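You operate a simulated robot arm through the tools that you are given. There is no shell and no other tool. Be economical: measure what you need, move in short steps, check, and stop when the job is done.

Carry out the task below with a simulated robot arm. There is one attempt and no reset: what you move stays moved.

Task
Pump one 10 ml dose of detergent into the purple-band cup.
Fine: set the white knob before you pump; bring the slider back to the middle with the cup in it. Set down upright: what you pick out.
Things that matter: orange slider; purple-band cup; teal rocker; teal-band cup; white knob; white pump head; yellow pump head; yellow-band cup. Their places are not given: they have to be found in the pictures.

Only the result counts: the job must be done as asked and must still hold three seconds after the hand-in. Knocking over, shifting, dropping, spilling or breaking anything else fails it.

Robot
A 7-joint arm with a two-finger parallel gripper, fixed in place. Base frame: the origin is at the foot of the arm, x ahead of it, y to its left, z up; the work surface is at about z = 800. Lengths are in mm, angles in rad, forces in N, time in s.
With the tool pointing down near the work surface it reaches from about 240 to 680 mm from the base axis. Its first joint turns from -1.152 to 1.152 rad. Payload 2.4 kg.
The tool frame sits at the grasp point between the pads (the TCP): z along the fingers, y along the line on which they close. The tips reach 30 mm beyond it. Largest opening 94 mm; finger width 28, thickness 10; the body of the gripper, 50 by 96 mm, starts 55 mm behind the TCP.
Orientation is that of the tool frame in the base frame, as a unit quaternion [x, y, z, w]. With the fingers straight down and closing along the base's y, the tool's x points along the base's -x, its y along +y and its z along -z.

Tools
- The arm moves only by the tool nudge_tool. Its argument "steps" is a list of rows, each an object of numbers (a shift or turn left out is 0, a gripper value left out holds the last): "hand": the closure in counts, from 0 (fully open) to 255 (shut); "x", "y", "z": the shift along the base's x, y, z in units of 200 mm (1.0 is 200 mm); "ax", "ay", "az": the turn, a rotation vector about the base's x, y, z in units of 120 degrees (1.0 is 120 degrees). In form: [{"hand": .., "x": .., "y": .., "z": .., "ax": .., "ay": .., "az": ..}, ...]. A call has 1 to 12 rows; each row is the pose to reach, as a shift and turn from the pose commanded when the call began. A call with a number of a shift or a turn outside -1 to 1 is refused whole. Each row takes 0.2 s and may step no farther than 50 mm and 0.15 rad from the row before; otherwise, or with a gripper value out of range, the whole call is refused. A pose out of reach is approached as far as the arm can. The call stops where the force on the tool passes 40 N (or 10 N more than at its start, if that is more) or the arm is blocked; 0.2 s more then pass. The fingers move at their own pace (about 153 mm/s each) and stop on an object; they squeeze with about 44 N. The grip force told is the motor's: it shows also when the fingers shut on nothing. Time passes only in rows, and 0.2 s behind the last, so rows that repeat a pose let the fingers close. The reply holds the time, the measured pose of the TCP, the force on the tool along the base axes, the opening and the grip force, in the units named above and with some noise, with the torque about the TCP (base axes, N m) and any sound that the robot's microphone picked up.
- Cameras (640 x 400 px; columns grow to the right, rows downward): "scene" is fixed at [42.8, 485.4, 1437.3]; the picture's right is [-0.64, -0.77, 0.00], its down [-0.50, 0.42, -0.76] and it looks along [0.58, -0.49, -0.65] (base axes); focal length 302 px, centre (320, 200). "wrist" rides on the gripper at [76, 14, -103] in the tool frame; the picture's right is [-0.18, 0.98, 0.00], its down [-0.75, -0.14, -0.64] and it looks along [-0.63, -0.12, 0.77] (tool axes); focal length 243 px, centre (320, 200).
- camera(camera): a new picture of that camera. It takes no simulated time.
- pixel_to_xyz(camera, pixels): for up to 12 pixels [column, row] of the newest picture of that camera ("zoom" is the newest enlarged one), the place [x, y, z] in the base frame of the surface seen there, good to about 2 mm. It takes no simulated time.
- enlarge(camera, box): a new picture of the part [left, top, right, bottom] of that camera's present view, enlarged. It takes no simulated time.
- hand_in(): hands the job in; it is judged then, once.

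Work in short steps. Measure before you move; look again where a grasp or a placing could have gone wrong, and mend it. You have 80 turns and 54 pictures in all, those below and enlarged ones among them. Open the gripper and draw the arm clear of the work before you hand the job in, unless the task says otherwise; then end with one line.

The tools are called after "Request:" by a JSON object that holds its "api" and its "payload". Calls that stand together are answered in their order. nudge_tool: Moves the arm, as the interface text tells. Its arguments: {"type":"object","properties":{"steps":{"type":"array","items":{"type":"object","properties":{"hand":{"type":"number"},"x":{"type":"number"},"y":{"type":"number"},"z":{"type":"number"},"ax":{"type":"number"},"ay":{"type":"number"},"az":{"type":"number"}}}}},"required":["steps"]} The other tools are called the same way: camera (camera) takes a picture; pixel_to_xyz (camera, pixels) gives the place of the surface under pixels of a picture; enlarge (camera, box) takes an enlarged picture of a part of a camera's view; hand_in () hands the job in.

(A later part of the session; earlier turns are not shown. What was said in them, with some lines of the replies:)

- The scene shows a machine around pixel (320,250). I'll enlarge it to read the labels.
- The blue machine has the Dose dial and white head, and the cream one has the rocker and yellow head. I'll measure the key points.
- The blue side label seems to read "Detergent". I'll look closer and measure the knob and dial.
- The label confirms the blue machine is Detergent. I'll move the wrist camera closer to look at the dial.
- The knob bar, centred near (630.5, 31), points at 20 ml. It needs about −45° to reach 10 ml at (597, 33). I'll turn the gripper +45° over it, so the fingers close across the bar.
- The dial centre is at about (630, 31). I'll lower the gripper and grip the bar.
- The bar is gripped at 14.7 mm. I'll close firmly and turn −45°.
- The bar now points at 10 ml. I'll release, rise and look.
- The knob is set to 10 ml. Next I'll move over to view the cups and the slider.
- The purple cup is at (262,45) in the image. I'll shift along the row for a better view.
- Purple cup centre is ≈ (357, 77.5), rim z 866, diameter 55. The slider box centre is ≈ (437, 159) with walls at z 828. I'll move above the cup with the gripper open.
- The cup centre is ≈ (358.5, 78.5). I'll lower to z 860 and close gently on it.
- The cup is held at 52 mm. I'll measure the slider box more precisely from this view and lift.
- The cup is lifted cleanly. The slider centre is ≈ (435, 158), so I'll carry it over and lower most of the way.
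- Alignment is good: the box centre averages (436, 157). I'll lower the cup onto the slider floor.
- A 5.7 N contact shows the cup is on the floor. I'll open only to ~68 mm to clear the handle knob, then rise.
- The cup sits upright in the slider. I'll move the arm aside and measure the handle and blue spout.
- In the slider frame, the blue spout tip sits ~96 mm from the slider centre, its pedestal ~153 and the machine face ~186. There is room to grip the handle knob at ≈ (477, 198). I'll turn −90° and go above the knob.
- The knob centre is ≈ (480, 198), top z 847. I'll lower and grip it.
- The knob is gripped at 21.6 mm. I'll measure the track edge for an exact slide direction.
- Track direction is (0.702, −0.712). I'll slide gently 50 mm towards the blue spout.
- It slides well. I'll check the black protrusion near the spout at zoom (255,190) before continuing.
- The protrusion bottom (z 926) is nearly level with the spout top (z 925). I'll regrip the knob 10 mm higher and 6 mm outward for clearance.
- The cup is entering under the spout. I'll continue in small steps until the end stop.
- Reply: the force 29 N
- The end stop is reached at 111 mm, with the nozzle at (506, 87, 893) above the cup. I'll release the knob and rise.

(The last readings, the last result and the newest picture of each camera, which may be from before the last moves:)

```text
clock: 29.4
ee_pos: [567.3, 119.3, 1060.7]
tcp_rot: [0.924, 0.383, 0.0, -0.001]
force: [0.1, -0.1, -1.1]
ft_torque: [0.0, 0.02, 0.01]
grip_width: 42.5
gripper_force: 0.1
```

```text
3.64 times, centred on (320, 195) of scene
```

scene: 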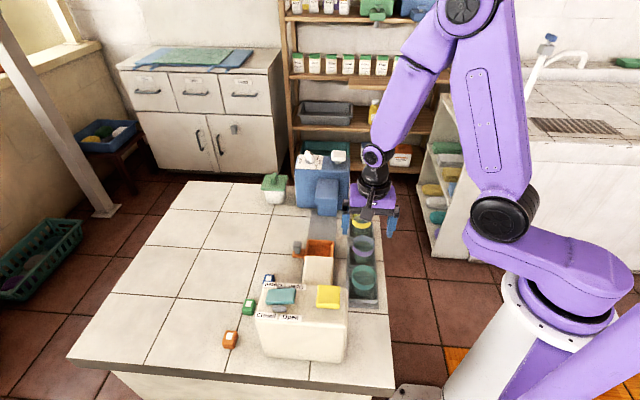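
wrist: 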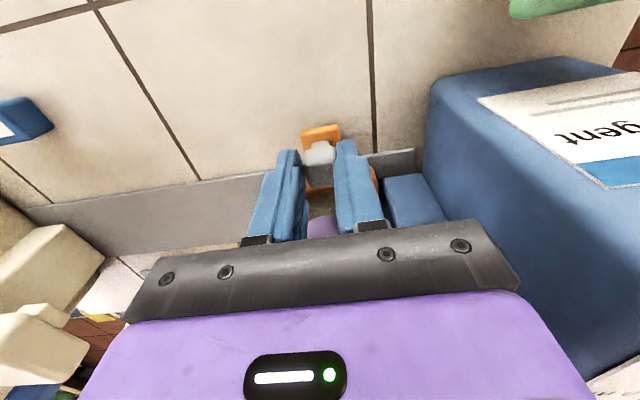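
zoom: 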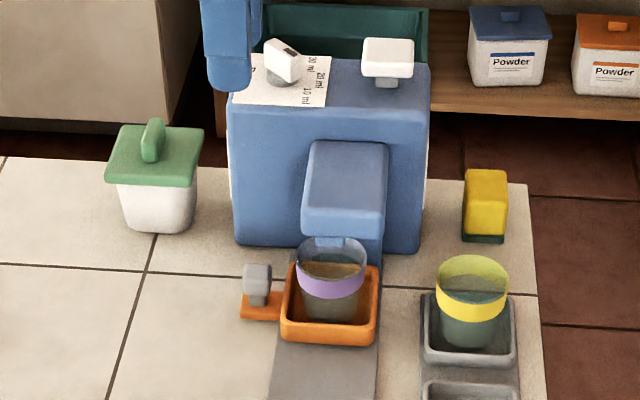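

Cup and slider are fine. Next I'll measure the white pump head.

Request:
{"api": "pixel_to_xyz", "payload": {"camera": "zoom", "pixels": [[367, 42], [410, 42], [411, 60], [366, 60], [388, 51], [388, 70], [388, 84], [404, 100], [388, 40], [388, 61]]}}

Request:
{"api": "nudge_tool", "payload": {"steps": [{"hand": 255, "y": -0.2}, {"y": -0.42}, {"y": -0.56, "x": -0.01}, {"y": -0.6, "x": -0.01}]}}

Request:
{"api": "camera", "payload": {"camera": "wrist"}}

```text
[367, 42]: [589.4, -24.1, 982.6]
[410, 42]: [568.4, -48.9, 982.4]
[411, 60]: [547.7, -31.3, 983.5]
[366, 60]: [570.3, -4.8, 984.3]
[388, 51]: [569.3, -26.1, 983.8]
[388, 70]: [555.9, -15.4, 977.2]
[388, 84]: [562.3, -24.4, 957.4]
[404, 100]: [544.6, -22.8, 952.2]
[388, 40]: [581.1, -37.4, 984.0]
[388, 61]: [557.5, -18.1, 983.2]
```

```text
clock: 30.4
ee_pos: [566.0, -2.5, 1060.2]
tcp_rot: [0.924, 0.383, 0.0, 0.0]
force: [-0.5, -0.3, 0.0]
ft_torque: [0.03, 0.0, 0.01]
grip_width: 0.0
gripper_force: 33.1
```

```text
13 pictures are left
```

wrist: 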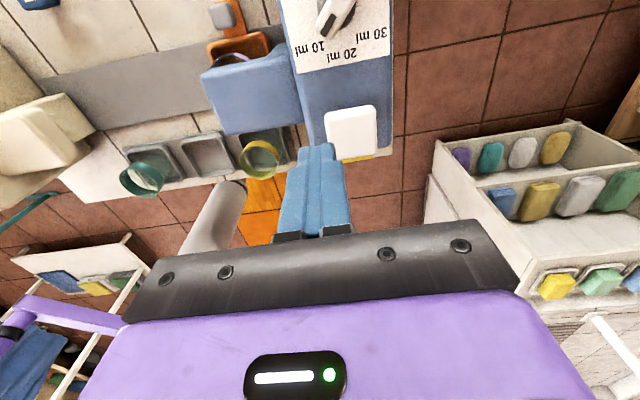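

The pump head centre is (569, −27), top z 983.5. I'll move over it with closed fingers and stop just above.

Request:
{"api": "nudge_tool", "payload": {"steps": [{"x": 0.015, "y": -0.1225}, {"x": 0.015, "y": -0.1225, "z": -0.12}, {"x": 0.015, "y": -0.1225, "z": -0.2}, {"x": 0.015, "y": -0.1225, "z": -0.2}]}}

Request:
{"api": "enlarge", "payload": {"camera": "scene", "box": [290, 100, 370, 180]}}

Request:
{"api": "enlarge", "payload": {"camera": "wrist", "box": [240, 60, 420, 220]}}

```text
clock: 31.4
ee_pos: [566.7, -23.9, 1021.1]
tcp_rot: [0.924, 0.382, 0.0, 0.0]
force: [-0.4, 0.1, 0.7]
ft_torque: [0.0, -0.02, -0.01]
grip_width: 0.0
gripper_force: 32.6
```

```text
5.00 times, centred on (330, 140) of scene
```

zoom: 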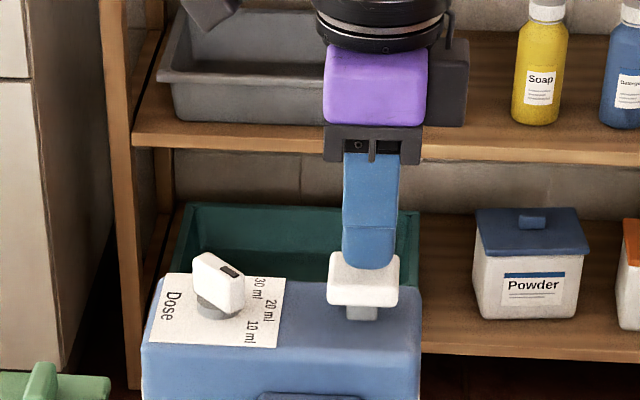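

```text
2.50 times, centred on (330, 140) of wrist
```

zoom: 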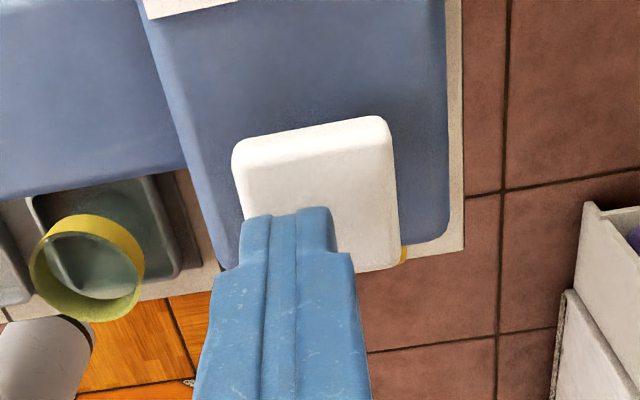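

The fingertips are ~7 mm above the head. I'll press down gradually.

Request:
{"api": "nudge_tool", "payload": {"steps": [{"x": 0.01, "y": -0.012}, {"x": 0.01, "y": -0.012, "z": -0.03}, {"x": 0.01, "y": -0.012, "z": -0.045}, {"x": 0.01, "y": -0.012, "z": -0.06}, {"x": 0.01, "y": -0.012, "z": -0.075}, {"x": 0.01, "y": -0.012, "z": -0.09}]}}

```text
clock: 32.8
ee_pos: [569.5, -29.1, 1003.0]
tcp_rot: [0.924, 0.383, 0.0, 0.0]
force: [-0.2, -0.2, 4.2]
ft_torque: [-0.02, 0.02, -0.05]
grip_width: 0.2
gripper_force: 32.5
```

Only 4 N at ~10 mm down. I'll keep pressing to the bottom of the stroke.

Request:
{"api": "nudge_tool", "payload": {"steps": [{"z": -0.015}, {"z": -0.03}, {"z": -0.045}, {"z": -0.06}]}}

```text
clock: 33.6
ee_pos: [568.5, -26.7, 1000.4]
tcp_rot: [0.924, 0.382, 0.001, 0.002]
force: [-8.3, 0.8, 17.7]
ft_torque: [-0.05, 0.3, -0.01]
grip_width: 0.0
gripper_force: 32.7
heard: click
stopped in row 3: the force on the tool passed its limit at 45 N (the readings are from after the stop); the commanded pose is now the measured one
```

The pump clicked at the bottom of its stroke. I'll rise straight up and inspect.

Request:
{"api": "nudge_tool", "payload": {"steps": [{"z": 0.03}, {"z": 0.08}, {"z": 0.25}, {"z": 0.4}, {"z": 0.4}]}}

Request:
{"api": "enlarge", "payload": {"camera": "scene", "box": [280, 140, 370, 250]}}

```text
clock: 34.8
ee_pos: [570.0, -28.6, 1077.7]
tcp_rot: [0.924, 0.382, 0.002, 0.001]
force: [0.0, 0.4, -0.2]
ft_torque: [-0.02, 0.01, 0.04]
grip_width: 0.0
gripper_force: 32.6
```

```text
3.64 times, centred on (325, 195) of scene
```

zoom: 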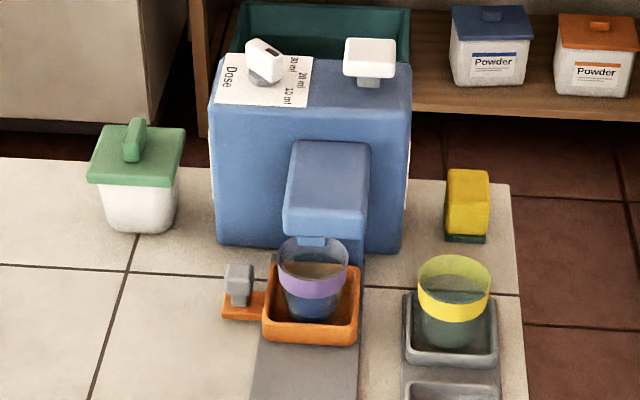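

Blue liquid is in the cup and no call was odd. I'll return above the slider handle, retracing the path.

Request:
{"api": "pixel_to_xyz", "payload": {"camera": "zoom", "pixels": [[228, 268], [252, 268], [240, 266], [238, 285]]}}

Request:
{"api": "nudge_tool", "payload": {"steps": [{"hand": 140, "y": 0.2}, {"y": 0.44}, {"y": 0.66, "x": -0.02}, {"y": 0.755, "x": -0.035}, {"y": 0.755, "x": -0.035, "z": -0.2}, {"y": 0.755, "x": -0.035, "z": -0.4}, {"y": 0.755, "x": -0.035, "z": -0.5}]}}

Request:
{"api": "camera", "payload": {"camera": "wrist"}}

```text
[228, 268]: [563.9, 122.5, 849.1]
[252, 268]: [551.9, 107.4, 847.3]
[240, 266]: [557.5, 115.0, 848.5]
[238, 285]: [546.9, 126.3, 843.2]
```

```text
clock: 36.4
ee_pos: [564.0, 122.5, 977.9]
tcp_rot: [0.924, 0.383, 0.002, 0.0]
force: [0.5, 0.0, -0.3]
ft_torque: [-0.01, -0.04, 0.03]
grip_width: 42.3
gripper_force: 0.0
```

```text
9 pictures are left
```

wrist: 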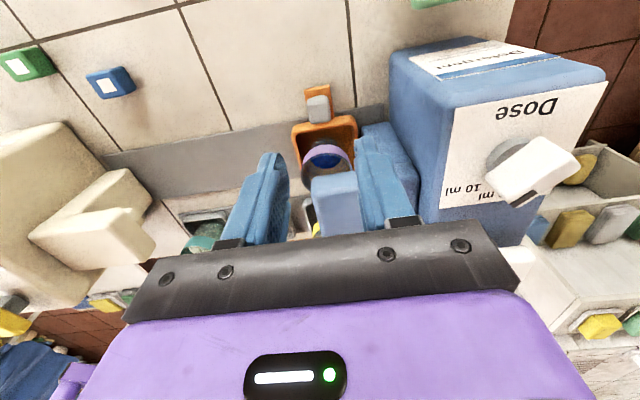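

The knob at (319,107) lines up with the fingers. I'll descend and grip.

Request:
{"api": "nudge_tool", "payload": {"steps": [{"z": -0.2}, {"z": -0.4}, {"z": -0.5}, {"z": -0.555}, {"z": -0.555, "hand": 200}, {"z": -0.555, "hand": 200}, {"z": -0.555, "hand": 200}]}}

```text
clock: 38.0
ee_pos: [562.9, 123.1, 866.9]
tcp_rot: [0.924, 0.382, 0.002, 0.002]
force: [-3.7, 4.5, -1.8]
ft_torque: [0.14, 0.07, -0.06]
grip_width: 23.3
gripper_force: 2.3
```

Request:
{"api": "nudge_tool", "payload": {"steps": [{"hand": 210}, {"hand": 210, "x": -0.009, "y": 0.009}, {"x": -0.0263, "y": 0.0267}, {"x": -0.0526, "y": 0.0534}, {"x": -0.0807, "y": 0.0819}, {"x": -0.1088, "y": 0.1104}, {"x": -0.1369, "y": 0.1388}, {"x": -0.1615, "y": 0.1638}, {"x": -0.179, "y": 0.1816}, {"x": -0.1895, "y": 0.1922}]}}

```text
clock: 40.2
ee_pos: [524.6, 162.7, 865.7]
tcp_rot: [0.924, 0.383, 0.002, 0.0]
force: [7.3, 6.6, -16.4]
ft_torque: [0.06, 0.13, -0.11]
grip_width: 21.7
gripper_force: 44.4
```

It's sliding well, with ~56 mm left to the middle. I'll continue.

Request:
{"api": "nudge_tool", "payload": {"steps": [{"x": -0.006, "y": 0.0125}, {"x": -0.0228, "y": 0.0302}, {"x": -0.0491, "y": 0.0569}, {"x": -0.0772, "y": 0.0854}, {"x": -0.1053, "y": 0.1139}, {"x": -0.1334, "y": 0.1423}, {"x": -0.158, "y": 0.1673}, {"x": -0.1755, "y": 0.185}, {"x": -0.1895, "y": 0.1992}, {"x": -0.193, "y": 0.2028}]}}

Request:
{"api": "enlarge", "payload": {"camera": "scene", "box": [270, 170, 390, 290]}}

```text
clock: 42.4
ee_pos: [484.5, 201.8, 866.8]
tcp_rot: [0.924, 0.382, 0.001, 0.002]
force: [-2.1, -3.9, -1.6]
ft_torque: [-0.15, 0.13, 0.29]
grip_width: 21.8
gripper_force: 45.3
```

```text
3.33 times, centred on (330, 230) of scene
```

zoom: 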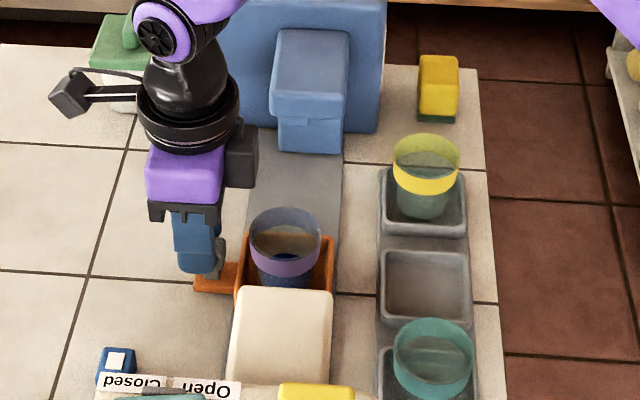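

The slider is back in the middle: along-track reading 196.4 versus 195.8 at the start, and it matches the earlier picture. I'll release and rise.

Request:
{"api": "nudge_tool", "payload": {"steps": [{"hand": 190}, {"hand": 140}, {"hand": 140}, {"z": 0.1}, {"z": 0.3}, {"z": 0.55}, {"z": 0.8}, {"z": 0.95, "y": 0.1}, {"z": 0.95, "y": 0.3, "hand": 0}, {"z": 0.95, "y": 0.3}]}}

Request:
{"api": "enlarge", "payload": {"camera": "scene", "box": [270, 170, 390, 290]}}

Request:
{"api": "camera", "payload": {"camera": "scene"}}

```text
clock: 44.6
ee_pos: [486.7, 264.1, 1056.4]
tcp_rot: [0.924, 0.383, 0.001, 0.001]
force: [0.2, 0.5, 0.2]
ft_torque: [-0.01, -0.01, 0.02]
grip_width: 94.3
gripper_force: 0.0
```

```text
3.33 times, centred on (330, 230) of scene
```

zoom: 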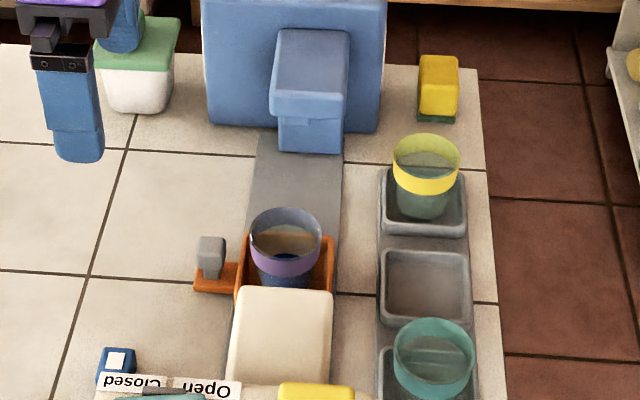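

```text
6 pictures are left
```

scene: 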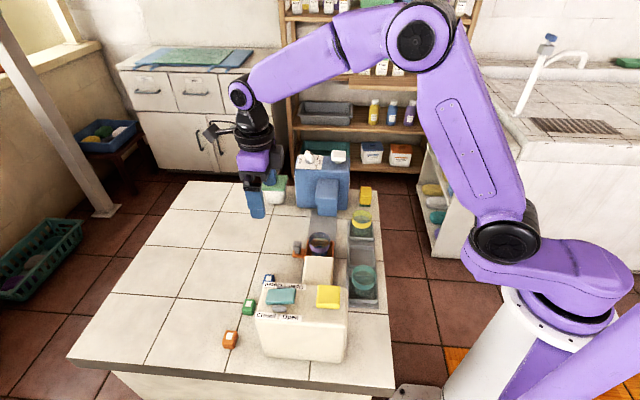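

The slider is in the middle, the cup is upright with its dose, and the arm is clear with the gripper open. I'm handing in.

Request:
{"api": "hand_in", "payload": {}}

```text
The job is handed in.
```

I set the white knob to 10 ml and pumped one dose of detergent into the purple-band cup; the cup is upright in the orange slider, which is back in the middle, and the job is handed in.
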